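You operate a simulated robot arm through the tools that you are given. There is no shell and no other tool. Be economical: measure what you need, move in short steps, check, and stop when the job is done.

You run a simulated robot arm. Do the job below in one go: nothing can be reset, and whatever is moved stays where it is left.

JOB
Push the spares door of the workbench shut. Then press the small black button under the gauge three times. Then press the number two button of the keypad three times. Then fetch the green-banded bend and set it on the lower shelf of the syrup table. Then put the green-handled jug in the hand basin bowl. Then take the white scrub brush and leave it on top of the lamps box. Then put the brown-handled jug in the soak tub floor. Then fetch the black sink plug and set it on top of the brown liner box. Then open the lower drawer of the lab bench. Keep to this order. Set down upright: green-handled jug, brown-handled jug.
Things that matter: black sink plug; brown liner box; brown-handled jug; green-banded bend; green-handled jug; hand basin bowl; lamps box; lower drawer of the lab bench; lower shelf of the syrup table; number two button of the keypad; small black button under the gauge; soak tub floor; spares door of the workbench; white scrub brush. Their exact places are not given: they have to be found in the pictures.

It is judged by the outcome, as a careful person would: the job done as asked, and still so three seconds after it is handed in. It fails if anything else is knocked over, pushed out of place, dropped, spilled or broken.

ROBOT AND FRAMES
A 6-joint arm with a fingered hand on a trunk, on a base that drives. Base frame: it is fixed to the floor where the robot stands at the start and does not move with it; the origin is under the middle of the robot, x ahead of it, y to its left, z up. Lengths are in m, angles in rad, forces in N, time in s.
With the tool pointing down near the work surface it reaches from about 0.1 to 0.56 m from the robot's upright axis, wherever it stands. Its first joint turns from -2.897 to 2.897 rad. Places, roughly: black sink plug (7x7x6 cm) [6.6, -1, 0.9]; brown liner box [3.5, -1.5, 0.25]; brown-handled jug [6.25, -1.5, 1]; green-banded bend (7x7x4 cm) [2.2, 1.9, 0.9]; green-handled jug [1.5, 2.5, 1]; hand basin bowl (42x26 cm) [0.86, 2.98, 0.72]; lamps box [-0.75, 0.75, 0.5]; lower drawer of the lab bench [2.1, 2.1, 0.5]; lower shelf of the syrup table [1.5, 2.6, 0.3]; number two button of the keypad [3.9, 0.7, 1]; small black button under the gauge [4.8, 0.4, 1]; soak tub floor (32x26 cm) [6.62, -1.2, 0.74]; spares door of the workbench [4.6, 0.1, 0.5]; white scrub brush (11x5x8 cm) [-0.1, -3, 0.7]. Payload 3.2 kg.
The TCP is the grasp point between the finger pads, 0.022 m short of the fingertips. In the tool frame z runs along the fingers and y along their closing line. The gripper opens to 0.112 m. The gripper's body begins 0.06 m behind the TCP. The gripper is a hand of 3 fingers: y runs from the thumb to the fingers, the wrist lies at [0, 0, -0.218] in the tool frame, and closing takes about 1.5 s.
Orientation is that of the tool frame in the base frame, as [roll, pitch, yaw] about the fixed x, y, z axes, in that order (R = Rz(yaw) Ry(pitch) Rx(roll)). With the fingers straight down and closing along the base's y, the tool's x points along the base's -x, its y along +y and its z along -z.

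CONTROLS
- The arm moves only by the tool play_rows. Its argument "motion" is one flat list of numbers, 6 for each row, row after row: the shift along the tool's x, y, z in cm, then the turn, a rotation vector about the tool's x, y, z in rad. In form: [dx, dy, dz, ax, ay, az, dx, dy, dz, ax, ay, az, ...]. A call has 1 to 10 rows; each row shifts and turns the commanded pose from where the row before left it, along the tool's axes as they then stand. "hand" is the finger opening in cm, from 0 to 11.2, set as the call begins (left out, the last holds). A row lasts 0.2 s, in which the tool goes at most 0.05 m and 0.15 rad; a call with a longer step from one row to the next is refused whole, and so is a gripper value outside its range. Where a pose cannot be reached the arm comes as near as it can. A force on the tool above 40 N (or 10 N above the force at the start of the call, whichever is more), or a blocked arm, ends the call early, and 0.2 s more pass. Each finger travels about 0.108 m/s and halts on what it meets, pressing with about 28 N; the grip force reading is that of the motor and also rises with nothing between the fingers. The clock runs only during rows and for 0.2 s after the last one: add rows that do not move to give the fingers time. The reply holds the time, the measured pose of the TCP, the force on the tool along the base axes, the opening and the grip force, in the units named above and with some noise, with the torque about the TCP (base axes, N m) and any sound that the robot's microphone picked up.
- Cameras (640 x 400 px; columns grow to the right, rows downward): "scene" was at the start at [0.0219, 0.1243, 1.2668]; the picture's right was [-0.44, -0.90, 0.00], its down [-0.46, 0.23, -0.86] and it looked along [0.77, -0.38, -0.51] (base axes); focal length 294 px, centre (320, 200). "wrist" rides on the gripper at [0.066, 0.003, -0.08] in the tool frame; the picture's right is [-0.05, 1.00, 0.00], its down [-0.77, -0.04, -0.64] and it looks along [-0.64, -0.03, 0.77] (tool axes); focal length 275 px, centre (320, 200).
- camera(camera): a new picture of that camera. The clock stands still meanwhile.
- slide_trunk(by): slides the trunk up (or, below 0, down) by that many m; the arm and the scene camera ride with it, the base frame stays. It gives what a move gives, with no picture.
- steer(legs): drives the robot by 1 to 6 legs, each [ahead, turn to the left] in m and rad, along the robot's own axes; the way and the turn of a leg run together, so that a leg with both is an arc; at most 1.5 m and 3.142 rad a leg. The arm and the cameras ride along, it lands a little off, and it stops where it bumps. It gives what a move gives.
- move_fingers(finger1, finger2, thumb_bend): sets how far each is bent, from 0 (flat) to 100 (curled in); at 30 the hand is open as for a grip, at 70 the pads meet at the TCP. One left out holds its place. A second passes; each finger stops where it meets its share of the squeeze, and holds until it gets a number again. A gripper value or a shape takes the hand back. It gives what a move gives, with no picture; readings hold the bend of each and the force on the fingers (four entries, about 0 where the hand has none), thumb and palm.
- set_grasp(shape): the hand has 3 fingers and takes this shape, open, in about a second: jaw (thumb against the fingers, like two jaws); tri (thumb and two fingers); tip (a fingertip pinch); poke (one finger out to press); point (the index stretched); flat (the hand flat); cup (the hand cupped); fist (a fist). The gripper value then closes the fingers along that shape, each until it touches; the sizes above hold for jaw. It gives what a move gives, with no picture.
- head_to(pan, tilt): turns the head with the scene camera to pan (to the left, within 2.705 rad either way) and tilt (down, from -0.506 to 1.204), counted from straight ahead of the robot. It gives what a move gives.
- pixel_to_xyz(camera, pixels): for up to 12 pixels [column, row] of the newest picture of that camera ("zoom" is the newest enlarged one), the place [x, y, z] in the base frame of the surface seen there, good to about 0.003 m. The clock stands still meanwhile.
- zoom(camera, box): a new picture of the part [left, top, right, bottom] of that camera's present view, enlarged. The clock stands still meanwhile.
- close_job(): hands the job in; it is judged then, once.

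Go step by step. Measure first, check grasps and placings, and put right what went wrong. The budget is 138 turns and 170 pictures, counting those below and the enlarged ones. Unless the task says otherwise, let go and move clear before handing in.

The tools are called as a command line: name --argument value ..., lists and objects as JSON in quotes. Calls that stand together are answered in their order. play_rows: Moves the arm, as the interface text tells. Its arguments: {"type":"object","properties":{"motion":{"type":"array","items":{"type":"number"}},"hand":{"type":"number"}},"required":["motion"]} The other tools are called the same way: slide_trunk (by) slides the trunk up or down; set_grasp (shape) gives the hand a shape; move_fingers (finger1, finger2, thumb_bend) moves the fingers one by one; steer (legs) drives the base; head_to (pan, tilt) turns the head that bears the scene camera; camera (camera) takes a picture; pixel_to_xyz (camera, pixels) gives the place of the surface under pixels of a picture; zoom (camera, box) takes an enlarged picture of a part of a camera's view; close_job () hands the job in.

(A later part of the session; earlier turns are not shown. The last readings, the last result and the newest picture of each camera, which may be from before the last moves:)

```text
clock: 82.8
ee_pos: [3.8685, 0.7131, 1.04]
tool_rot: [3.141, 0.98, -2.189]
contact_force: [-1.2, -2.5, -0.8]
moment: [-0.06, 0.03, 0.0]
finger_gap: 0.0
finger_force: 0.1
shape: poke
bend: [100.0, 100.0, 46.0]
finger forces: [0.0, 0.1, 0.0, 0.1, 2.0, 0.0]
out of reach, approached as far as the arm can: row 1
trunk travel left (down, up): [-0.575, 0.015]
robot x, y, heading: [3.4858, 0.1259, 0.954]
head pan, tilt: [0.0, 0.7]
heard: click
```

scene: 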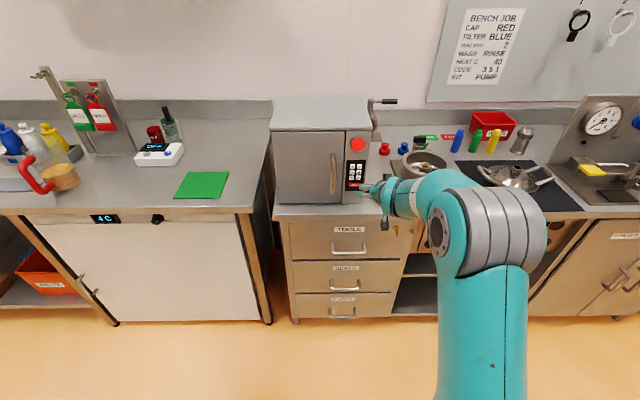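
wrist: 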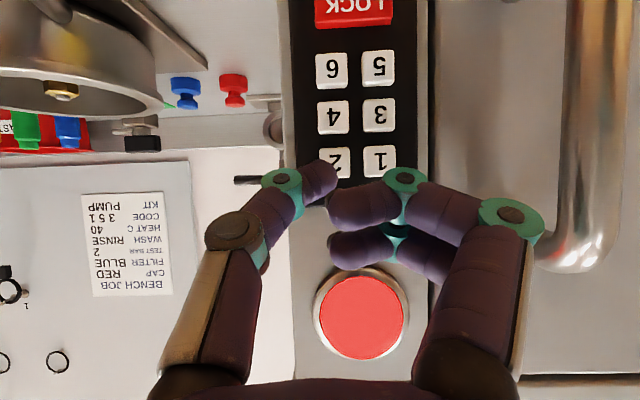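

A click at button 2. Retreat 1.2 cm and press again, checking the view.

camera --camera "wrist"

play_rows --motion '[0.67, 0, -1.0, 0, 0, 0, 0, 0, 0, 0, 0, 0, -0.33, 0, 0.5, 0, 0, 0, -0.17, 0, 0.25, 0, 0, 0, -0.17, 0, 0.25, 0, 0, 0, 0, 0, 0, 0, 0, 0]'

```text
136 pictures are left
```

wrist: 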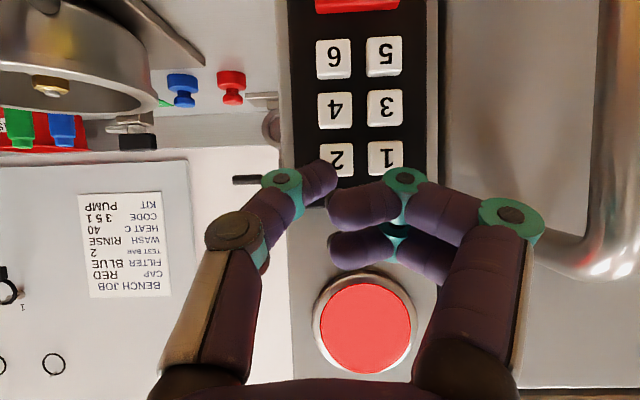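

```text
clock: 84.2
ee_pos: [3.8703, 0.7129, 1.0418]
tool_rot: [3.141, 0.982, -2.192]
contact_force: [-13.2, -25.9, -10.4]
moment: [-0.42, 0.21, 0.06]
finger_gap: 0.0
finger_force: 0.1
shape: poke
bend: [100.0, 100.0, 47.0]
finger forces: [0.0, 0.1, 0.0, 0.0, 28.6, 0.0]
out of reach, approached as far as the arm can: row 1
trunk travel left (down, up): [-0.575, 0.015]
robot x, y, heading: [3.4862, 0.1215, 0.954]
head pan, tilt: [0.0, 0.7]
heard: click
```

Second click, though it bottomed out harder; I'll retreat slightly more than I advance for the third press.

play_rows --motion '[0.45, 0, -0.67, 0, 0, 0, 0.45, 0, -0.67, 0, 0, 0, 0, 0, 0, 0, 0, 0, -0.33, 0, 0.5, 0, 0, 0, -0.17, 0, 0.25, 0, 0, 0, -0.12, 0, 0.18, 0, 0, 0, 0, 0, 0, 0, 0, 0]'

```text
clock: 85.8
ee_pos: [3.8681, 0.7141, 1.0398]
tool_rot: [-3.141, 0.981, -2.19]
contact_force: [-1.7, -1.9, -0.7]
moment: [0.01, 0.02, -0.03]
finger_gap: 0.0001
finger_force: 0.0
shape: poke
bend: [100.0, 100.0, 46.0]
finger forces: [0.0, 0.1, 0.0, 0.0, 2.8, 0.0]
trunk travel left (down, up): [-0.575, 0.015]
robot x, y, heading: [3.489, 0.1214, 0.955]
head pan, tilt: [0.0, 0.7]
heard: click
```

Third click heard. I'll withdraw the hand and drive along to the lab bench where the green-banded bend should be.

play_rows --motion '[1.67, 0, -2.49, 0, 0, 0, 1.67, 0, -2.49, 0, 0, 0, 1.67, 0, -2.49, 0, 0, 0, 1.67, 0, -2.49, 0, 0, 0]'

steer --legs '[[-0.12, 0], [0, 1.558], [1.1, 0], [0.95, 0], [0, -1.571]]'

camera --camera "scene"

```text
clock: 86.8
ee_pos: [3.7973, 0.6153, 1.041]
tool_rot: [-3.141, 0.981, -2.188]
contact_force: [0.9, -0.2, 0.4]
moment: [0.0, 0.03, 0.0]
finger_gap: 0.0002
finger_force: 0.0
shape: poke
bend: [100.0, 100.0, 46.0]
finger forces: [0.0, 0.1, 0.0, 0.0, 0.0, 0.0]
trunk travel left (down, up): [-0.575, 0.015]
robot x, y, heading: [3.487, 0.1238, 0.952]
head pan, tilt: [0.0, 0.7]
```

```text
clock: 105.5
ee_pos: [2.0929, 1.7323, 1.0412]
tool_rot: [3.141, 0.981, -2.207]
contact_force: [0.1, -0.6, -0.2]
moment: [0.0, -0.01, 0.02]
finger_gap: 0.0
finger_force: 0.0
shape: poke
bend: [100.0, 100.0, 46.0]
finger forces: [0.0, 0.0, 0.0, 0.0, 0.1, 0.0]
trunk travel left (down, up): [-0.575, 0.015]
robot x, y, heading: [1.7707, 1.2462, 0.934]
head pan, tilt: [0.0, 0.7]
```

```text
135 pictures are left
```

scene: 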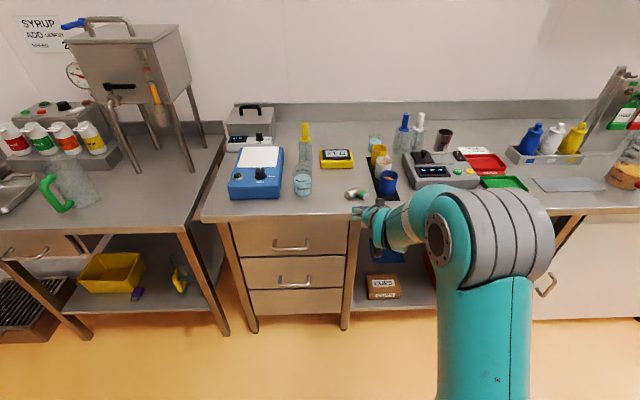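

The bend appears at (356,193) right by the hand. I'll zoom and also look at the syrup table's lower shelf at left.

zoom --camera "scene" --box '[280, 130, 440, 230]'

zoom --camera "scene" --box '[0, 100, 240, 350]'

set_grasp --shape "jaw"

camera --camera "wrist"

```text
4.00 times, centred on (360, 180) of scene
```

zoom: 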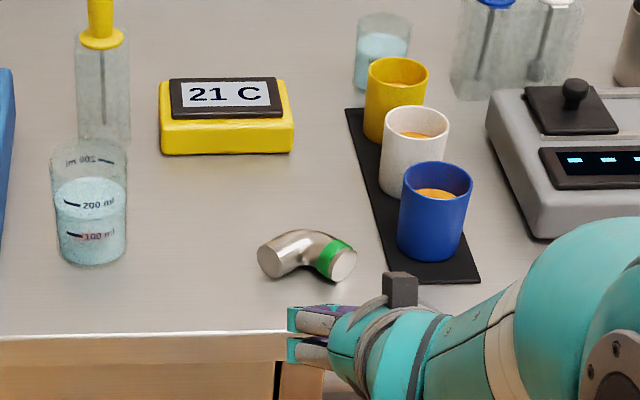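

```text
1.60 times, centred on (120, 225) of scene
```

zoom: 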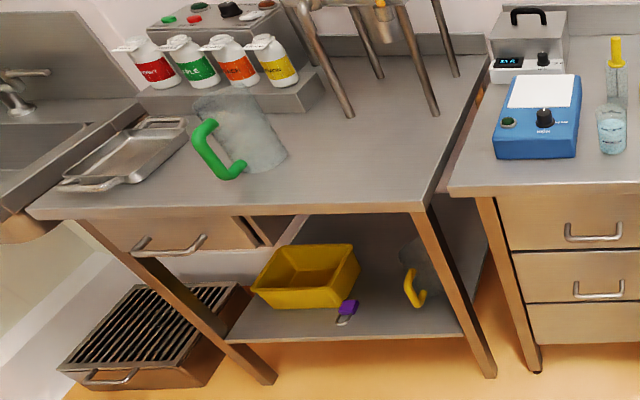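

```text
clock: 106.4
ee_pos: [2.0928, 1.7329, 1.0409]
tool_rot: [3.141, 0.982, -2.209]
contact_force: [0.3, 0.2, -1.0]
moment: [0.01, 0.01, 0.01]
finger_gap: 0.1121
finger_force: 0.0
shape: jaw
bend: [30.0, 30.0, 30.0]
finger forces: [0.0, 0.1, 0.1, 0.1, 0.1, 0.0]
trunk travel left (down, up): [-0.575, 0.015]
robot x, y, heading: [1.7758, 1.2435, 0.931]
head pan, tilt: [0.0, 0.7]
```

```text
132 pictures are left
```

wrist: 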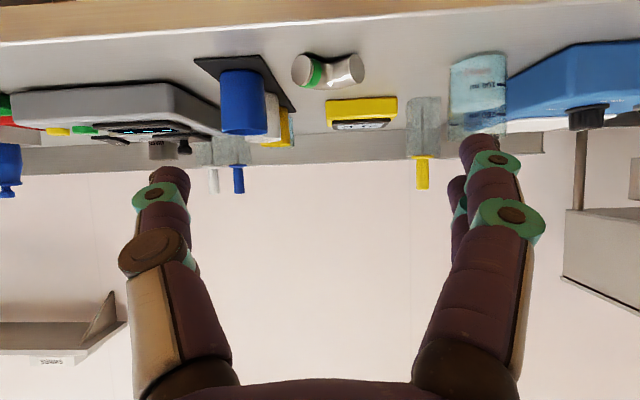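

Measure the bend in both pictures, plus the table, shelf objects and the jug.

pixel_to_xyz --camera "wrist" --pixels '[[300, 72], [315, 75], [330, 68], [340, 72], [352, 70], [330, 57], [330, 84], [300, 58], [352, 58], [320, 100]]'

pixel_to_xyz --camera "zoom" --pixels '[[400, 320], [300, 325], [270, 290], [330, 260], [415, 290], [235, 325], [460, 325], [400, 215], [380, 300], [180, 215], [250, 170], [240, 130]]'

pixel_to_xyz --camera "scene" --pixels '[[347, 195], [350, 192], [355, 191], [360, 192], [366, 196], [355, 205], [390, 175], [303, 185], [340, 210]]'

```text
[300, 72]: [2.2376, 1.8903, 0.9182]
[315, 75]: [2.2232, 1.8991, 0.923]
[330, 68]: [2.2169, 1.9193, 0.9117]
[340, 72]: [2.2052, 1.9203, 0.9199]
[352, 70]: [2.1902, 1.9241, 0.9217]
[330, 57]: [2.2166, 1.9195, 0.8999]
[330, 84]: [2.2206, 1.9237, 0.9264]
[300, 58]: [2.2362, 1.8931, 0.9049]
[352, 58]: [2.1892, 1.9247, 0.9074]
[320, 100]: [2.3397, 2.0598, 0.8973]
```

```text
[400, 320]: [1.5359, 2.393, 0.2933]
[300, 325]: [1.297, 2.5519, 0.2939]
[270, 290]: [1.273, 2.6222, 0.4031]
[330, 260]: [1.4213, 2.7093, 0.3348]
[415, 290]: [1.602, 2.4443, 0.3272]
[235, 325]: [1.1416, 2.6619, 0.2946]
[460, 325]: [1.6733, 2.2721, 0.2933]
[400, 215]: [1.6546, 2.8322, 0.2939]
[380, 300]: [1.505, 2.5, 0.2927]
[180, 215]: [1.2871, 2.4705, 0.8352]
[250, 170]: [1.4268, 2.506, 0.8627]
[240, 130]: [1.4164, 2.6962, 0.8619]
```

```text
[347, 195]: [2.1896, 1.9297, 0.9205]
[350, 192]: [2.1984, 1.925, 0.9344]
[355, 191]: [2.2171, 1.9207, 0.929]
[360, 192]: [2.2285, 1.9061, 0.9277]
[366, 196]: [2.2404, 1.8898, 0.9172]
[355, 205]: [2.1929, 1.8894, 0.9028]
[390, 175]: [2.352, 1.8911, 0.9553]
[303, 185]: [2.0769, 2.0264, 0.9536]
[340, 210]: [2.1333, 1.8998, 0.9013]
```

The bend is a wide V lying with its apex at about (2.217,1.921) on the bench (z 0.90). I'll retract, turn the tool straight down, and rotate it so the fingers close along the wall normal.

play_rows --motion '[2.08, 0, -3.12, 0, 0, 0, 2.08, 0, -3.12, 0, 0, 0, 2.08, 0, -3.12, 0, 0, 0, 2.08, 0, -3.12, 0, 0, 0, 0, 0, 0, 0, 0.149, 0, 0, 0, 0, 0, 0.149, 0, 0, 0, 0, 0, 0.149, 0, 0, 0, 0, 0, 0.149, 0, 0, 0, 0, 0, 0.149, 0, 0, 0, 0, 0, 0.149, 0]'

play_rows --motion '[0, 0, 0, 0, 0.087, 0, 0, 0, 0, 0, 0, 0.149, 0, 0, 0, 0, 0, 0.149, 0, 0, 0, 0, 0, 0.149, 0, 0, 0, 0, 0, 0.149, 0, 0, 0, 0, 0, 0.149, 0, 0, 0, 0, 0, 0.149, 0, 0, 0, 0, 0, 0.149, 0, 0, 0, 0, 0, 0.149, 0, 0, 0, 0, 0, 0.149]'

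```text
clock: 108.6
ee_pos: [2.0163, 1.6271, 1.0398]
tool_rot: [-3.14, 0.085, -2.208]
contact_force: [0.6, -0.5, 0.1]
moment: [0.01, -0.04, -0.02]
finger_gap: 0.1123
finger_force: 0.2
shape: jaw
bend: [30.0, 30.0, 30.0]
finger forces: [0.1, 0.0, 0.0, 0.1, 0.0, 0.0]
out of reach, approached as far as the arm can: row 4, 6, 7
trunk travel left (down, up): [-0.575, 0.015]
robot x, y, heading: [1.7748, 1.2463, 0.931]
head pan, tilt: [0.0, 0.7]
```

```text
clock: 110.8
ee_pos: [2.0155, 1.6266, 1.0387]
tool_rot: [-3.14, 0.001, 2.73]
contact_force: [-1.2, 0.6, 0.8]
moment: [0.01, 0.01, 0.0]
finger_gap: 0.1121
finger_force: 0.0
shape: jaw
bend: [30.0, 30.0, 30.0]
finger forces: [0.0, 0.1, 0.0, 0.1, 0.1, 0.0]
trunk travel left (down, up): [-0.575, 0.015]
robot x, y, heading: [1.772, 1.2462, 0.934]
head pan, tilt: [0.0, 0.7]
```

Finish the yaw and drive forward 0.35 m to bring the hand over the bend.

play_rows --motion '[0, 0, 0, 0, 0, 0.11, 0, 0, 0, 0, 0, 0.11]'

steer --legs '[[0.35, 0]]'

camera --camera "wrist"

camera --camera "scene"

```text
clock: 111.4
ee_pos: [2.0164, 1.6263, 1.0387]
tool_rot: [-3.139, 0.0, 2.513]
contact_force: [-0.3, 0.2, 0.3]
moment: [-0.02, -0.02, 0.01]
finger_gap: 0.1118
finger_force: 0.1
shape: jaw
bend: [30.0, 30.0, 30.0]
finger forces: [0.1, 0.0, 0.0, 0.0, 0.1, 0.0]
trunk travel left (down, up): [-0.575, 0.015]
robot x, y, heading: [1.7776, 1.2472, 0.933]
head pan, tilt: [0.0, 0.7]
```

```text
clock: 113.6
ee_pos: [2.2223, 1.9065, 1.0381]
tool_rot: [-3.14, 0.001, 2.515]
contact_force: [0.4, -0.9, 0.4]
moment: [-0.02, 0.0, 0.01]
finger_gap: 0.1118
finger_force: 0.0
shape: jaw
bend: [30.0, 30.0, 30.0]
finger forces: [0.1, 0.0, 0.1, 0.1, 0.1, 0.1]
trunk travel left (down, up): [-0.575, 0.015]
robot x, y, heading: [1.9811, 1.5241, 0.934]
head pan, tilt: [0.0, 0.7]
```

```text
131 pictures are left
```

wrist: 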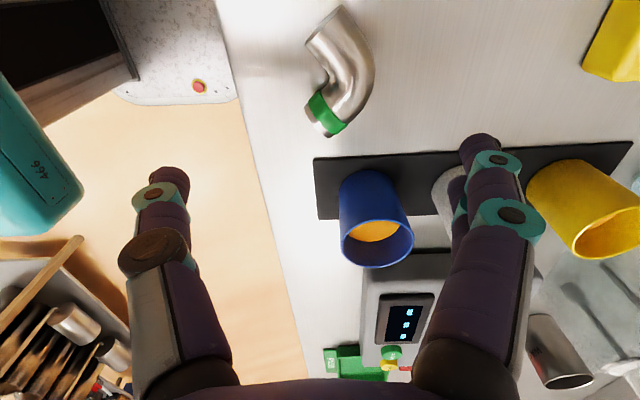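

```text
130 pictures are left
```

scene: 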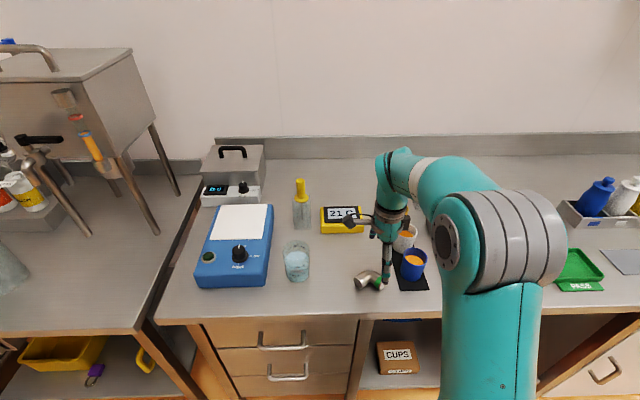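

The bend is visible from above at wrist (345,70). I'll measure its outline and the cup.

pixel_to_xyz --camera "wrist" --pixels '[[325, 28], [345, 50], [354, 75], [345, 100], [325, 118], [362, 45], [372, 75], [365, 100], [330, 70], [330, 95], [310, 118], [345, 200]]'

```text
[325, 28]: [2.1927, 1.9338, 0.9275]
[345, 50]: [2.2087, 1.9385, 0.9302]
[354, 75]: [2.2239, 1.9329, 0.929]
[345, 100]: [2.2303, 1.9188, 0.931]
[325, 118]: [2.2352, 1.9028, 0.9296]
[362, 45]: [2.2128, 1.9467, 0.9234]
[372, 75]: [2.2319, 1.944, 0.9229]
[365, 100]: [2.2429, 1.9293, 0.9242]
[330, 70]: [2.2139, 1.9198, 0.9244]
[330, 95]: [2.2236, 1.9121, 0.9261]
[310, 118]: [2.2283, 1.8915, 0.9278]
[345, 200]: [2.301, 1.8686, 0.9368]
```

Tube apex centre is (2.222,1.931), diameter ~3 cm. I'll centre, descend, and close.

play_rows --motion '[1.49, 1.83, 0, 0, 0, 0, 0, 0, 3.7, 0, 0, 0, 0, 0, 3.7, 0, 0, 0, 0, 0, 3.4, 0, 0, 0, 0, 0, 0, 0, 0, 0]' --hand 8

camera --camera "wrist"

```text
clock: 114.8
ee_pos: [2.2206, 1.9285, 0.9299]
tool_rot: [3.142, 0.0, 2.518]
contact_force: [0.2, -0.9, -0.8]
moment: [0.01, 0.01, 0.01]
finger_gap: 0.0803
finger_force: 0.0
shape: jaw
bend: [66.0, 66.0, 63.0]
finger forces: [0.0, 0.0, 0.1, 0.0, 0.1, 0.0]
trunk travel left (down, up): [-0.575, 0.015]
robot x, y, heading: [1.9794, 1.5275, 0.935]
head pan, tilt: [0.0, 0.7]
```

```text
129 pictures are left
```

wrist: 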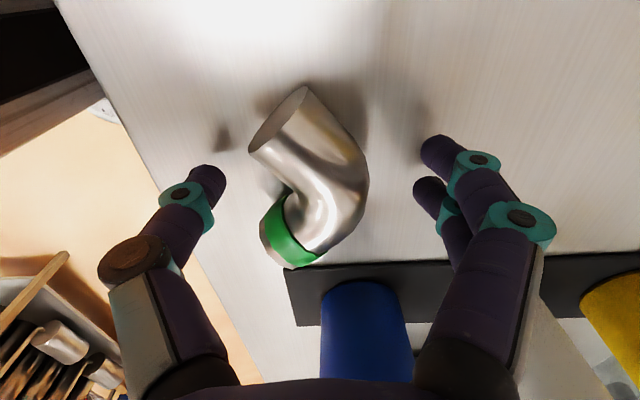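

Fingers straddle the bend. Closing.

play_rows --motion '[0, 0, 0, 0, 0, 0, 0, 0, 0, 0, 0, 0, 0, 0, 0, 0, 0, 0, 0, 0, 0, 0, 0, 0, 0, 0, 0, 0, 0, 0, 0, 0, 0, 0, 0, 0, 0, 0, 0, 0, 0, 0]' --hand 0

play_rows --motion '[0, 0, -4, 0, 0, 0, 0, 0, -4, 0, 0, 0, 0, 0, -4, 0, 0, 0, 0, 0, -4, 0, 0, 0]'

camera --camera "wrist"

```text
clock: 116.4
ee_pos: [2.2197, 1.9293, 0.9298]
tool_rot: [-3.139, 0.0, 2.518]
contact_force: [0.3, 0.4, -0.1]
moment: [-0.02, 0.0, 0.0]
finger_gap: 0.0328
finger_force: 28.2
shape: jaw
bend: [73.0, 73.0, 70.0]
finger forces: [12.6, 9.7, 0.1, 0.0, 25.1, 0.1]
trunk travel left (down, up): [-0.575, 0.015]
robot x, y, heading: [1.9774, 1.5251, 0.935]
head pan, tilt: [0.0, 0.7]
```

```text
clock: 117.4
ee_pos: [2.2217, 1.9302, 1.0893]
tool_rot: [3.141, -0.001, 2.516]
contact_force: [0.7, 0.5, -1.6]
moment: [0.02, 0.0, 0.01]
finger_gap: 0.0326
finger_force: 27.9
shape: jaw
bend: [73.0, 73.0, 70.0]
finger forces: [13.0, 9.5, 0.0, 0.1, 26.4, 0.0]
trunk travel left (down, up): [-0.575, 0.015]
robot x, y, heading: [1.9809, 1.5242, 0.939]
head pan, tilt: [0.0, 0.7]
```

```text
128 pictures are left
```

wrist: 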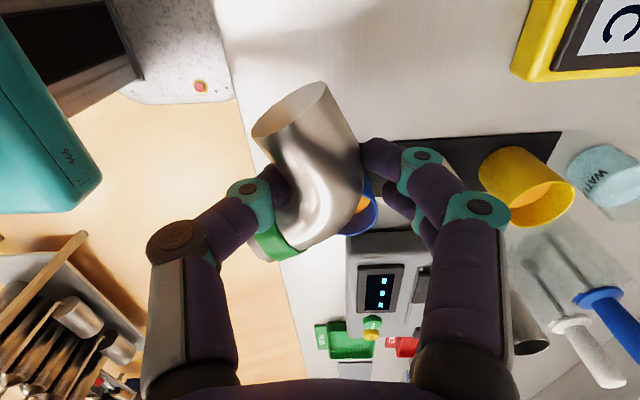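

The bend is firmly held (gap 3.3 cm, 28 N). I'll back off and drive left to the syrup table to inspect its lower shelf.

steer --legs '[[-0.36, 0], [0, 1.574], [0.93, 0], [0, -1.571]]'

slide_trunk --by -0.5

camera --camera "scene"

```text
clock: 131.8
ee_pos: [1.2445, 2.1859, 1.0888]
tool_rot: [-3.139, 0.0, 2.547]
contact_force: [-0.5, -0.5, -2.1]
moment: [-0.01, 0.01, 0.0]
finger_gap: 0.032
finger_force: 28.2
shape: jaw
bend: [73.0, 73.0, 70.0]
finger forces: [12.6, 9.5, 0.1, 0.1, 24.0, 0.0]
trunk travel left (down, up): [-0.575, 0.015]
robot x, y, heading: [1.0161, 1.7737, 0.965]
head pan, tilt: [0.0, 0.7]
```

```text
refused: -0.5 is not a number from -0.4 to 0.4
```

```text
127 pictures are left
```

scene: 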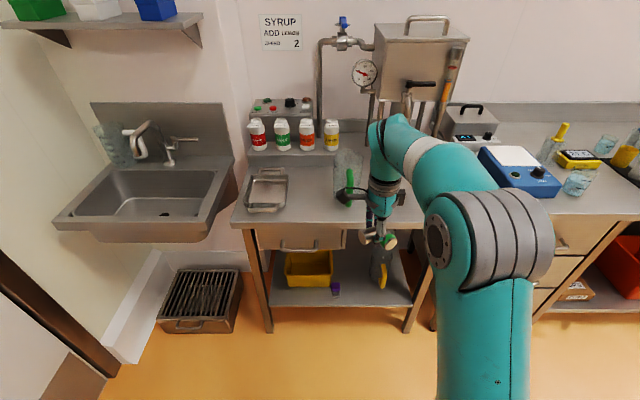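

I'll lower the trunk in two steps in front of the table and look at the shelf.

slide_trunk --by -0.4

slide_trunk --by -0.15

camera --camera "scene"

camera --camera "wrist"

```text
clock: 135.6
ee_pos: [1.2429, 2.1855, 0.6894]
tool_rot: [-3.14, -0.001, 2.548]
contact_force: [0.0, -0.2, -1.2]
moment: [0.0, 0.04, 0.0]
finger_gap: 0.0318
finger_force: 28.3
shape: jaw
bend: [73.0, 73.0, 70.0]
finger forces: [12.7, 9.3, 0.0, 0.0, 24.1, 0.0]
trunk travel left (down, up): [-0.175, 0.415]
robot x, y, heading: [1.0168, 1.7746, 0.972]
head pan, tilt: [0.0, 0.7]
```

```text
clock: 137.4
ee_pos: [1.2444, 2.1865, 0.5392]
tool_rot: [-3.14, 0.001, 2.549]
contact_force: [-0.8, 0.1, -2.0]
moment: [0.04, -0.01, -0.01]
finger_gap: 0.0318
finger_force: 28.0
shape: jaw
bend: [73.0, 73.0, 70.0]
finger forces: [12.7, 9.4, 0.0, 0.0, 24.1, 0.0]
trunk travel left (down, up): [-0.025, 0.565]
robot x, y, heading: [1.0122, 1.7705, 0.968]
head pan, tilt: [0.0, 0.7]
```

```text
126 pictures are left
```

scene: 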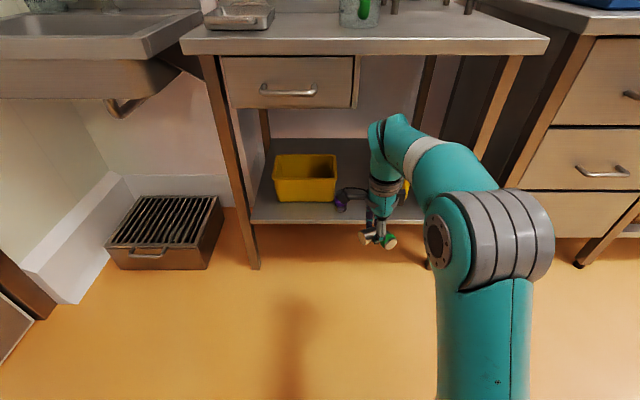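

```text
125 pictures are left
```

wrist: 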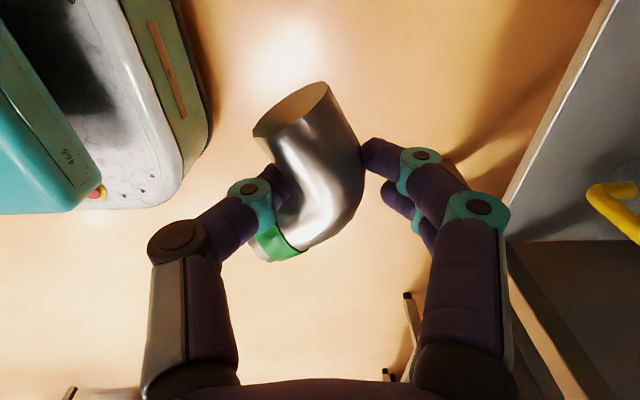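

Let me measure the shelf objects: bin, purple padlock (340,200), yellow-handled jug (405,185), and the table underside.

pixel_to_xyz --camera "scene" --pixels '[[340, 197], [345, 207], [333, 205], [337, 180], [405, 190], [355, 210], [410, 212], [355, 100], [365, 65], [300, 218], [390, 52], [345, 190]]'

zoom --camera "scene" --box '[240, 130, 450, 260]'

```text
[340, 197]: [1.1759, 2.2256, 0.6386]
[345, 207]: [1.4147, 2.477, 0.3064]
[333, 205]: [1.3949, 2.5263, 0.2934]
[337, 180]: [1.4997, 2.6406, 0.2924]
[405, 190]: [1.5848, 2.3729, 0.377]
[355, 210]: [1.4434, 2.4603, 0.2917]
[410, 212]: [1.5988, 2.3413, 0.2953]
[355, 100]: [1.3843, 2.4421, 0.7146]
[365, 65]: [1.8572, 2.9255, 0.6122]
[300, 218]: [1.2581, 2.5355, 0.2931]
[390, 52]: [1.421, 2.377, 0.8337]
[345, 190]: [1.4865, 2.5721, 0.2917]
```

```text
3.05 times, centred on (345, 195) of scene
```

zoom: 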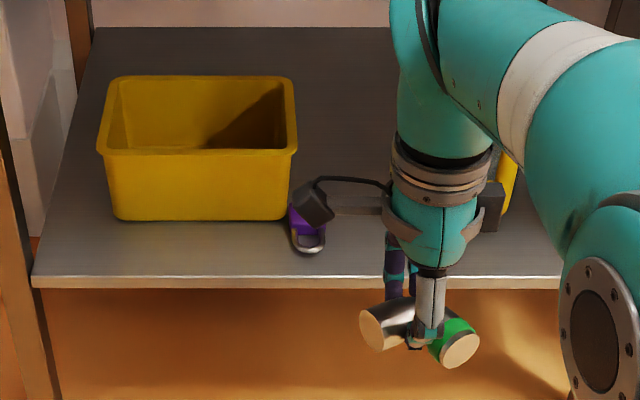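

Free spot on the shelf is around u −0.235, between the padlock and the jug handle. I'll shift right 5 cm, lower the arm 18 cm in the open, then check.

play_rows --motion '[-4.5, 0, 0, 0, 0, 0, -1.3, 0, 4, 0, 0, 0, 0, 0, 4.7, 0, 0, 0, 0, 0, 4.7, 0, 0, 0, 0, 0, 4.6, 0, 0, 0]'

camera --camera "scene"

pixel_to_xyz --camera "scene" --pixels '[[400, 160], [420, 165], [450, 175], [385, 165], [480, 200], [500, 210]]'

```text
clock: 138.6
ee_pos: [1.2934, 2.1513, 0.3602]
tool_rot: [-3.14, 0.001, 2.548]
contact_force: [0.2, -0.1, -1.2]
moment: [0.02, 0.02, 0.0]
finger_gap: 0.0315
finger_force: 27.9
shape: jaw
bend: [73.0, 73.0, 70.0]
finger forces: [13.0, 9.3, 0.0, 0.0, 25.4, 0.0]
trunk travel left (down, up): [-0.025, 0.565]
robot x, y, heading: [1.0157, 1.7732, 0.97]
head pan, tilt: [0.0, 0.7]
```

```text
123 pictures are left
```

scene: 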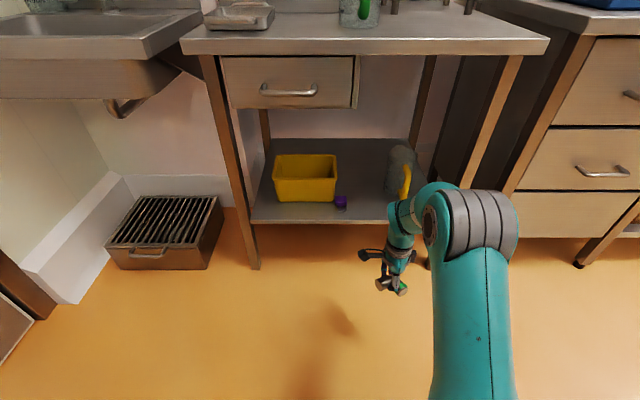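

```text
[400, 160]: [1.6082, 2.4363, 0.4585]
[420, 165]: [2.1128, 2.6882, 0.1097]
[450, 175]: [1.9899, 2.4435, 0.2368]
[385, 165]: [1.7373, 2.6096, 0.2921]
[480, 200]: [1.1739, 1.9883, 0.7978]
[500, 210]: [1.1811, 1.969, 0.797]
```

I'll measure the jug's outline on the shelf precisely before moving in.

zoom --camera "scene" --box '[320, 130, 440, 230]'

pixel_to_xyz --camera "zoom" --pixels '[[360, 150], [370, 250], [400, 100], [365, 310], [455, 200], [440, 300], [110, 350], [132, 390], [470, 180], [350, 330], [300, 470]]'

```text
4.00 times, centred on (380, 180) of scene
```

zoom: 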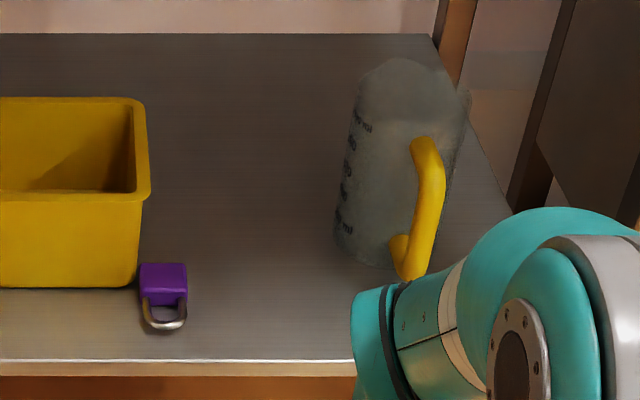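

```text
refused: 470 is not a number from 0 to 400
```

pixel_to_xyz --camera "zoom" --pixels '[[340, 220], [345, 255], [370, 262], [405, 265], [430, 200], [340, 240], [320, 260], [186, 300], [165, 325], [250, 300], [250, 250], [270, 355]]'

```text
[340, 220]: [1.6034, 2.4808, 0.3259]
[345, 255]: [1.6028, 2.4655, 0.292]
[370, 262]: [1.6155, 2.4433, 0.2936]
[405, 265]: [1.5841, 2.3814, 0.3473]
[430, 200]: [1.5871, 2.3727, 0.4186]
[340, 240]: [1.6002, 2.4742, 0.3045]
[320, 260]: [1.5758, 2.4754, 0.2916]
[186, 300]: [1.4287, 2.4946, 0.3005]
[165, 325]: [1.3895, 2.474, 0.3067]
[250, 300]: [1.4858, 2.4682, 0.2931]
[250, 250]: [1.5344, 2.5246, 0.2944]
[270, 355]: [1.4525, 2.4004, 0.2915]
```

Spot chosen: TCP at u −0.235, n 2.885. I'll drive in 0.33 m with the bend 3–4 cm above shelf height.

steer --legs '[[0.33, 0]]'

camera --camera "scene"

camera --camera "wrist"

```text
clock: 140.8
ee_pos: [1.4805, 2.4253, 0.3593]
tool_rot: [-3.141, 0.0, 2.55]
contact_force: [0.1, -0.3, -1.5]
moment: [-0.03, 0.01, -0.02]
finger_gap: 0.0315
finger_force: 27.6
shape: jaw
bend: [73.0, 73.0, 70.0]
finger forces: [13.1, 9.3, 0.0, 0.0, 25.3, 0.0]
trunk travel left (down, up): [-0.025, 0.565]
robot x, y, heading: [1.1999, 2.0453, 0.967]
head pan, tilt: [0.0, 0.7]
```

```text
121 pictures are left
```

scene: 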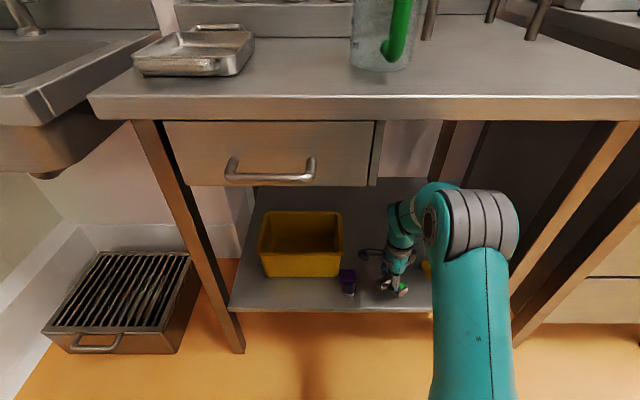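

```text
120 pictures are left
```

wrist: 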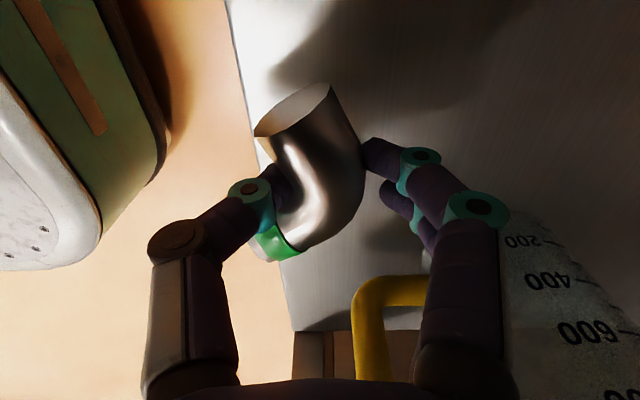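

Now push in 5 cm and lower gently until the bend touches the shelf.

play_rows --motion '[0.3, 2.5, 0, 0, 0, 0, 0.3, 2.6, 0, 0, 0, 0, 0, 0, 1.5, 0, 0, 0, 0, 0, 1.2, 0, 0, 0, 0, 0, 0.3, 0, 0, 0, 0, 0, 0.3, 0, 0, 0]'

camera --camera "wrist"

zoom --camera "scene" --box '[320, 170, 480, 320]'

```text
clock: 142.2
ee_pos: [1.5031, 2.4721, 0.3262]
tool_rot: [-3.141, -0.001, 2.549]
contact_force: [0.9, 0.0, -1.2]
moment: [0.0, 0.03, 0.01]
finger_gap: 0.0313
finger_force: 28.2
shape: jaw
bend: [73.0, 73.0, 70.0]
finger forces: [13.1, 9.3, 0.1, 0.0, 25.9, 0.0]
trunk travel left (down, up): [-0.025, 0.565]
robot x, y, heading: [1.2037, 2.0451, 0.968]
head pan, tilt: [0.0, 0.7]
```

```text
119 pictures are left
```

wrist: 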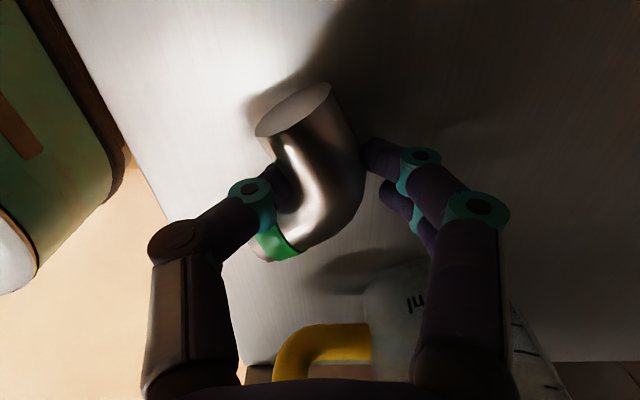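

```text
2.67 times, centred on (400, 245) of scene
```

zoom: 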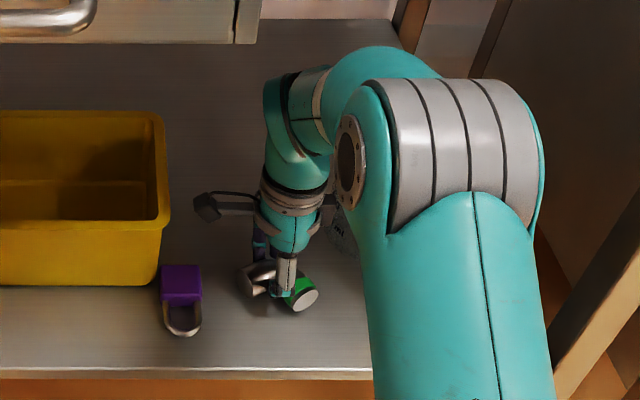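

The bend is a few millimetres above the shelf; I'll lower it the last bit, open and rise.

play_rows --motion '[0, 0, 0.15, 0, 0, 0, 0, 0, 0.15, 0, 0, 0, 0, 0, 0.1, 0, 0, 0]'

play_rows --motion '[0, 0, 0, 0, 0, 0, 0, 0, 0, 0, 0, 0, 0, 0, 0, 0, 0, 0, 0, 0, 0, 0, 0, 0]' --hand 7

camera --camera "wrist"

```text
clock: 143.0
ee_pos: [1.5027, 2.4719, 0.3232]
tool_rot: [-3.138, -0.001, 2.551]
contact_force: [0.0, -0.6, -1.0]
moment: [0.01, 0.01, -0.01]
finger_gap: 0.0311
finger_force: 28.0
shape: jaw
bend: [73.0, 73.0, 70.0]
finger forces: [13.2, 9.2, 0.1, 0.1, 26.0, 0.1]
trunk travel left (down, up): [-0.025, 0.565]
robot x, y, heading: [1.1988, 2.0446, 0.972]
head pan, tilt: [0.0, 0.7]
```

```text
clock: 144.0
ee_pos: [1.5033, 2.4713, 0.3225]
tool_rot: [-3.14, 0.0, 2.55]
contact_force: [0.3, 0.5, 0.0]
moment: [-0.01, 0.02, 0.01]
finger_gap: 0.0698
finger_force: 0.0
shape: jaw
bend: [71.0, 71.0, 69.0]
finger forces: [0.0, 0.1, 0.0, 0.0, 0.1, 0.0]
trunk travel left (down, up): [-0.025, 0.565]
robot x, y, heading: [1.2043, 2.0467, 0.969]
head pan, tilt: [0.0, 0.7]
```

```text
117 pictures are left
```

wrist: 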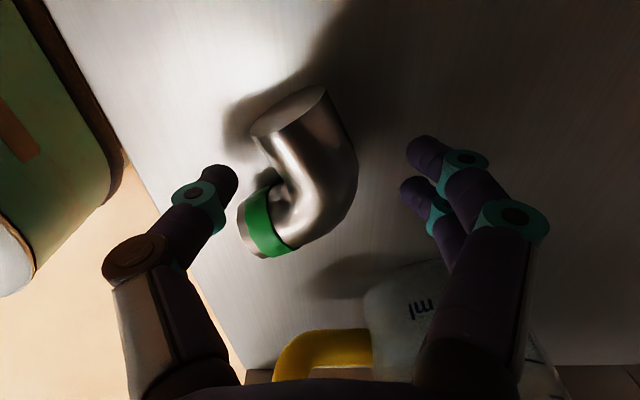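

The bend rests on the shelf. I'll lift 6 cm, back out, raise the trunk, and look at the green-handled jug.

play_rows --motion '[0, 0, -3, 0, 0, 0, 0, 0, -3, 0, 0, 0]'

steer --legs '[[-0.4, 0]]'

slide_trunk --by 0.4

camera --camera "scene"

slide_trunk --by 0.15

play_rows --motion '[0, 0, -4.5, 0, 0, 0, 0, 0, -4.5, 0, 0, 0, 0, 0, -4.5, 0, 0, 0, 0, 0, -4.5, 0, 0, 0]' --hand 11.2

camera --camera "scene"

```text
clock: 144.6
ee_pos: [1.5041, 2.4725, 0.3832]
tool_rot: [-3.139, 0.001, 2.55]
contact_force: [-0.2, -0.2, 0.4]
moment: [-0.01, 0.0, 0.02]
finger_gap: 0.0695
finger_force: 0.1
shape: jaw
bend: [71.0, 71.0, 69.0]
finger forces: [0.0, 0.1, 0.0, 0.0, 0.0, 0.0]
trunk travel left (down, up): [-0.025, 0.565]
robot x, y, heading: [1.199, 2.0462, 0.976]
head pan, tilt: [0.0, 0.7]
```

```text
clock: 147.0
ee_pos: [1.2797, 2.146, 0.383]
tool_rot: [-3.14, 0.001, 2.551]
contact_force: [-0.3, -0.9, 0.2]
moment: [-0.03, 0.01, -0.01]
finger_gap: 0.07
finger_force: 0.0
shape: jaw
bend: [71.0, 71.0, 69.0]
finger forces: [0.0, 0.1, 0.0, 0.0, 0.0, 0.0]
trunk travel left (down, up): [-0.025, 0.565]
robot x, y, heading: [0.9793, 1.7221, 0.97]
head pan, tilt: [0.0, 0.7]
```

```text
clock: 150.9
ee_pos: [1.2799, 2.1468, 0.7828]
tool_rot: [-3.141, 0.0, 2.551]
contact_force: [-0.4, -0.4, -0.8]
moment: [-0.01, 0.0, 0.0]
finger_gap: 0.0695
finger_force: 0.0
shape: jaw
bend: [71.0, 71.0, 69.0]
finger forces: [0.1, 0.1, 0.1, 0.0, 0.0, 0.0]
trunk travel left (down, up): [-0.425, 0.165]
robot x, y, heading: [0.9803, 1.7196, 0.967]
head pan, tilt: [0.0, 0.7]
```

```text
116 pictures are left
```

scene: 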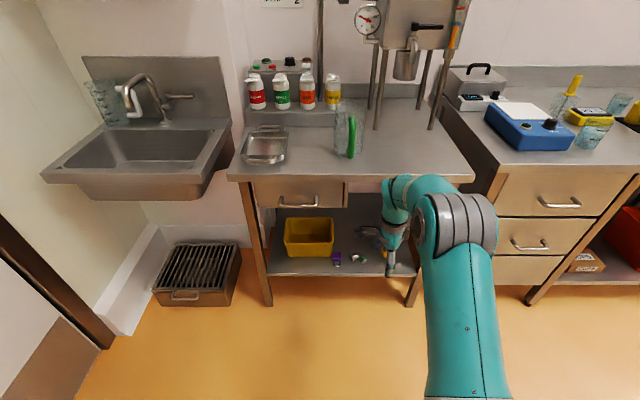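

```text
clock: 152.6
ee_pos: [1.2794, 2.1458, 0.9336]
tool_rot: [-3.141, 0.001, 2.552]
contact_force: [-0.5, 0.3, -0.3]
moment: [0.03, -0.05, 0.0]
finger_gap: 0.0695
finger_force: 0.0
shape: jaw
bend: [71.0, 71.0, 69.0]
finger forces: [0.0, 0.0, 0.0, 0.0, 0.1, 0.1]
trunk travel left (down, up): [-0.575, 0.015]
robot x, y, heading: [0.9771, 1.7195, 0.975]
head pan, tilt: [0.0, 0.7]
```

```text
clock: 153.6
ee_pos: [1.2793, 2.1446, 1.1133]
tool_rot: [3.14, -0.001, 2.552]
contact_force: [-0.7, -0.1, -0.1]
moment: [0.01, -0.01, 0.0]
finger_gap: 0.1119
finger_force: 0.0
shape: jaw
bend: [30.0, 30.0, 30.0]
finger forces: [0.0, 0.0, 0.0, 0.1, 0.1, 0.1]
trunk travel left (down, up): [-0.575, 0.015]
robot x, y, heading: [0.9802, 1.7229, 0.973]
head pan, tilt: [0.0, 0.7]
```

```text
115 pictures are left
```

scene: 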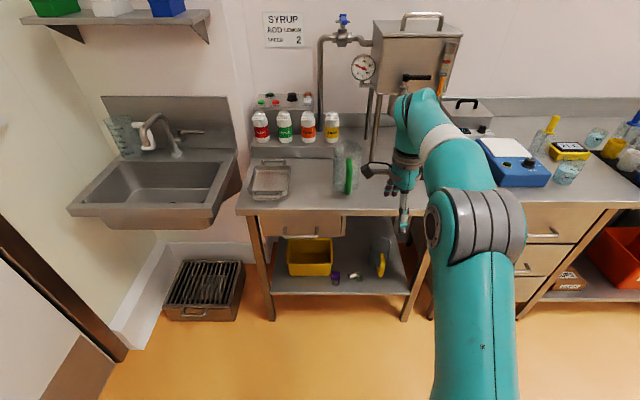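

The bend is on the shelf at (357,276). Now zoom on the green-handled jug and the basin.

zoom --camera "scene" --box '[300, 120, 400, 215]'

pixel_to_xyz --camera "zoom" --pixels '[[330, 230], [330, 300], [325, 185], [270, 150], [290, 135], [375, 180], [210, 230], [240, 310], [360, 290], [330, 270], [300, 310], [240, 140]]'

zoom --camera "scene" --box '[50, 70, 270, 250]'

pixel_to_xyz --camera "zoom" --pixels '[[350, 275], [350, 375], [250, 330], [450, 330], [300, 300], [400, 300], [510, 255], [60, 375], [480, 390], [215, 200], [350, 330], [480, 250]]'

```text
4.21 times, centred on (350, 168) of scene
```

zoom: 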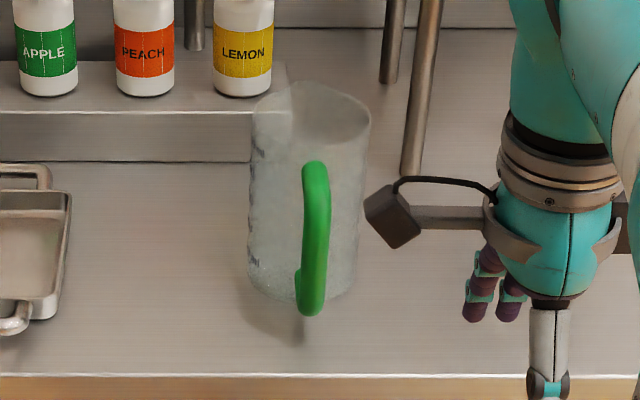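

```text
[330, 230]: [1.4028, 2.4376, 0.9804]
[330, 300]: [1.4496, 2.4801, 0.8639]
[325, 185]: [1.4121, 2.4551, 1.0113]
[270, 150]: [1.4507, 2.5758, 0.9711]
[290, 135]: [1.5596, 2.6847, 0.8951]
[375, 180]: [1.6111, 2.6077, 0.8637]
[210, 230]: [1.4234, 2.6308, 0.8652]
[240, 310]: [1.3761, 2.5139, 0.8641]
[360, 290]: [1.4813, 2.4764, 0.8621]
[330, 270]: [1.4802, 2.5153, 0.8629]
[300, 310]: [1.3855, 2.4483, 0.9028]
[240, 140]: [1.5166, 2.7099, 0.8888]
```

```text
2.22 times, centred on (160, 160) of scene
```

zoom: 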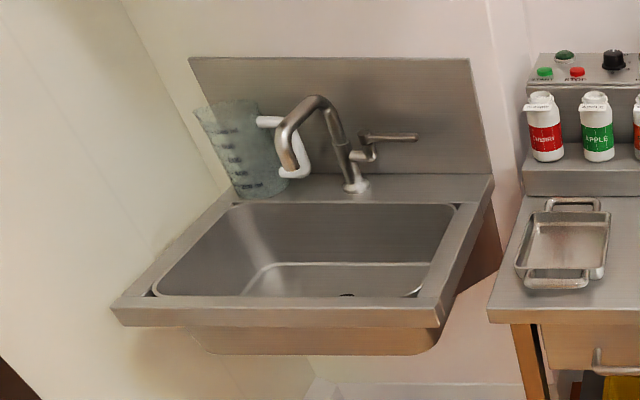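

```text
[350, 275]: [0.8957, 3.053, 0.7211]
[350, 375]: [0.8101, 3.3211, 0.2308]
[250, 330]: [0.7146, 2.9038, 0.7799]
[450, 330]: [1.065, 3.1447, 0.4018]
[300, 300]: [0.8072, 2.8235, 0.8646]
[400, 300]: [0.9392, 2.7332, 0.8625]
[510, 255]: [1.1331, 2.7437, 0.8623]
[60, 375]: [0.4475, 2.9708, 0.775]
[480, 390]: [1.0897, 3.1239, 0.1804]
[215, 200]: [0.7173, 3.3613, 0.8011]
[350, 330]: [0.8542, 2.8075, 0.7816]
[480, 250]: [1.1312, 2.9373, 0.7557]
```

I'll rotate the hand so it closes along the wall direction (straddling the jug body away from its handle), and measure the dispenser clearance.

pixel_to_xyz --camera "scene" --pixels '[[385, 95], [372, 60], [362, 68], [397, 80], [440, 60], [322, 70], [332, 128], [268, 180], [288, 168], [376, 110]]'

play_rows --motion '[0, 0, 0, 0, 0, -0.1495, 0, 0, 0, 0, 0, -0.1495, 0, 0, 0, 0, 0, -0.1495, 0, 0, 0, 0, 0, -0.1495, 0, 0, 0, 0, 0, -0.1495, 0, 0, 0, 0, 0, -0.1495, 0, 0, 0, 0, 0, -0.1495, 0, 0, 0, 0, 0, -0.1495, 0, 0, 0, 0, 0, -0.1495, 0, 0, 0, 0, 0, -0.1495]'

camera --camera "wrist"

```text
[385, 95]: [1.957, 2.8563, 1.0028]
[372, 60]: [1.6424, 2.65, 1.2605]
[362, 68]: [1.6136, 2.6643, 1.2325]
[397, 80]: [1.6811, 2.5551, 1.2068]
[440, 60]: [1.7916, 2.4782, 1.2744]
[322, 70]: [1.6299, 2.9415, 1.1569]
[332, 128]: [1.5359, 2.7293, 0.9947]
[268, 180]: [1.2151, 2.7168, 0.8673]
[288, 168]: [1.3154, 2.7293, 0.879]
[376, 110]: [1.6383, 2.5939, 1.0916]
```

```text
clock: 155.8
ee_pos: [1.2793, 2.1467, 1.1127]
tool_rot: [-3.141, -0.003, -2.232]
contact_force: [0.1, -0.5, 0.4]
moment: [-0.03, -0.02, -0.01]
finger_gap: 0.1117
finger_force: 0.0
shape: jaw
bend: [30.0, 30.0, 30.0]
finger forces: [0.0, 0.0, 0.0, 0.1, 0.1, 0.0]
trunk travel left (down, up): [-0.575, 0.015]
robot x, y, heading: [0.9762, 1.7163, 0.971]
head pan, tilt: [0.0, 0.7]
```

```text
112 pictures are left
```

wrist: 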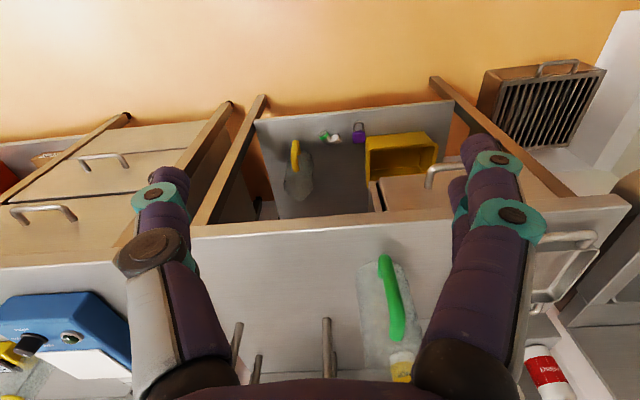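

Dispenser front is at n≈3.06–3.1 so there is clearance. I'll raise a bit, drive in 0.39 m, shift left over the jug and look.

play_rows --motion '[0, 0, -4, 0, 0, 0, 0, 4, 0, 0, 0, 0, 0, 3.5, 0, 0, 0, 0]'

steer --legs '[[0.36, 0]]'

camera --camera "wrist"

camera --camera "scene"

```text
clock: 156.6
ee_pos: [1.2191, 2.1941, 1.1526]
tool_rot: [3.14, -0.001, -2.235]
contact_force: [-0.2, 1.3, 0.0]
moment: [-0.04, -0.01, -0.03]
finger_gap: 0.112
finger_force: 0.1
shape: jaw
bend: [30.0, 30.0, 30.0]
finger forces: [0.0, 0.0, 0.0, 0.0, 0.1, 0.0]
trunk travel left (down, up): [-0.575, 0.015]
robot x, y, heading: [0.9752, 1.7189, 0.97]
head pan, tilt: [0.0, 0.7]
```

```text
clock: 158.9
ee_pos: [1.4261, 2.4874, 1.1536]
tool_rot: [3.142, -0.001, -2.24]
contact_force: [0.0, 0.6, -1.2]
moment: [-0.01, 0.03, -0.01]
finger_gap: 0.1119
finger_force: 0.0
shape: jaw
bend: [30.0, 30.0, 30.0]
finger forces: [0.0, 0.1, 0.0, 0.0, 0.0, 0.0]
trunk travel left (down, up): [-0.575, 0.015]
robot x, y, heading: [1.1804, 2.0164, 0.963]
head pan, tilt: [0.0, 0.7]
```

```text
111 pictures are left
```

wrist: 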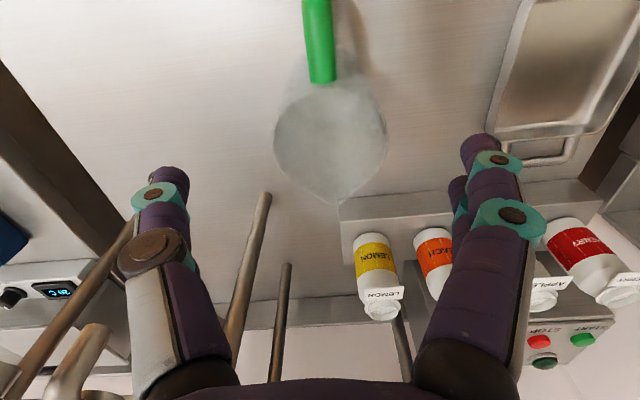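

```text
110 pictures are left
```

scene: 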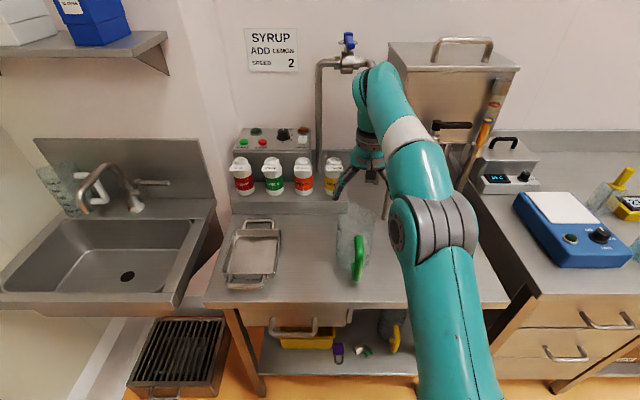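

The jug mouth shows as a circle in the wrist view at (330,140). Measure its rim.

pixel_to_xyz --camera "wrist" --pixels '[[275, 140], [386, 140], [330, 85], [322, 70], [335, 200], [330, 140], [290, 108], [370, 108], [290, 172], [372, 170], [316, 20]]'

zoom --camera "wrist" --box '[240, 20, 420, 220]'

```text
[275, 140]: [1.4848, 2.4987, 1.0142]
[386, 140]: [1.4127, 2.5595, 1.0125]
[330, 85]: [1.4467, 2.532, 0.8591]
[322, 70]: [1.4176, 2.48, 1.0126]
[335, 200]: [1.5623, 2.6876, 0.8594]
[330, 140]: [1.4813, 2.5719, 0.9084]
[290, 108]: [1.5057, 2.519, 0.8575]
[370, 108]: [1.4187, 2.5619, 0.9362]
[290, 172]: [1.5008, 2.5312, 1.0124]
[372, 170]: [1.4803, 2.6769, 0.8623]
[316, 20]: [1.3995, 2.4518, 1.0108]
```

```text
2.00 times, centred on (330, 120) of wrist
```

zoom: 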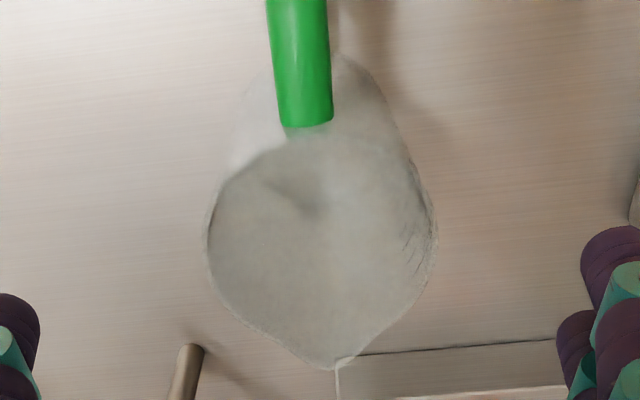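

Rim circle: centre (1.453,2.534), diameter ~0.095, rim z 1.013 — it fits the hand. I'll drive 3.5 cm closer first.

steer --legs '[[0.035, 0]]'

```text
clock: 159.8
ee_pos: [1.4452, 2.5163, 1.1529]
tool_rot: [-3.141, -0.002, -2.242]
contact_force: [-0.8, 0.1, 0.1]
moment: [-0.02, 0.01, 0.01]
finger_gap: 0.1118
finger_force: 0.0
shape: jaw
bend: [30.0, 30.0, 30.0]
finger forces: [0.0, 0.0, 0.0, 0.0, 0.0, 0.0]
trunk travel left (down, up): [-0.575, 0.015]
robot x, y, heading: [1.202, 2.0434, 0.964]
head pan, tilt: [0.0, 0.7]
```

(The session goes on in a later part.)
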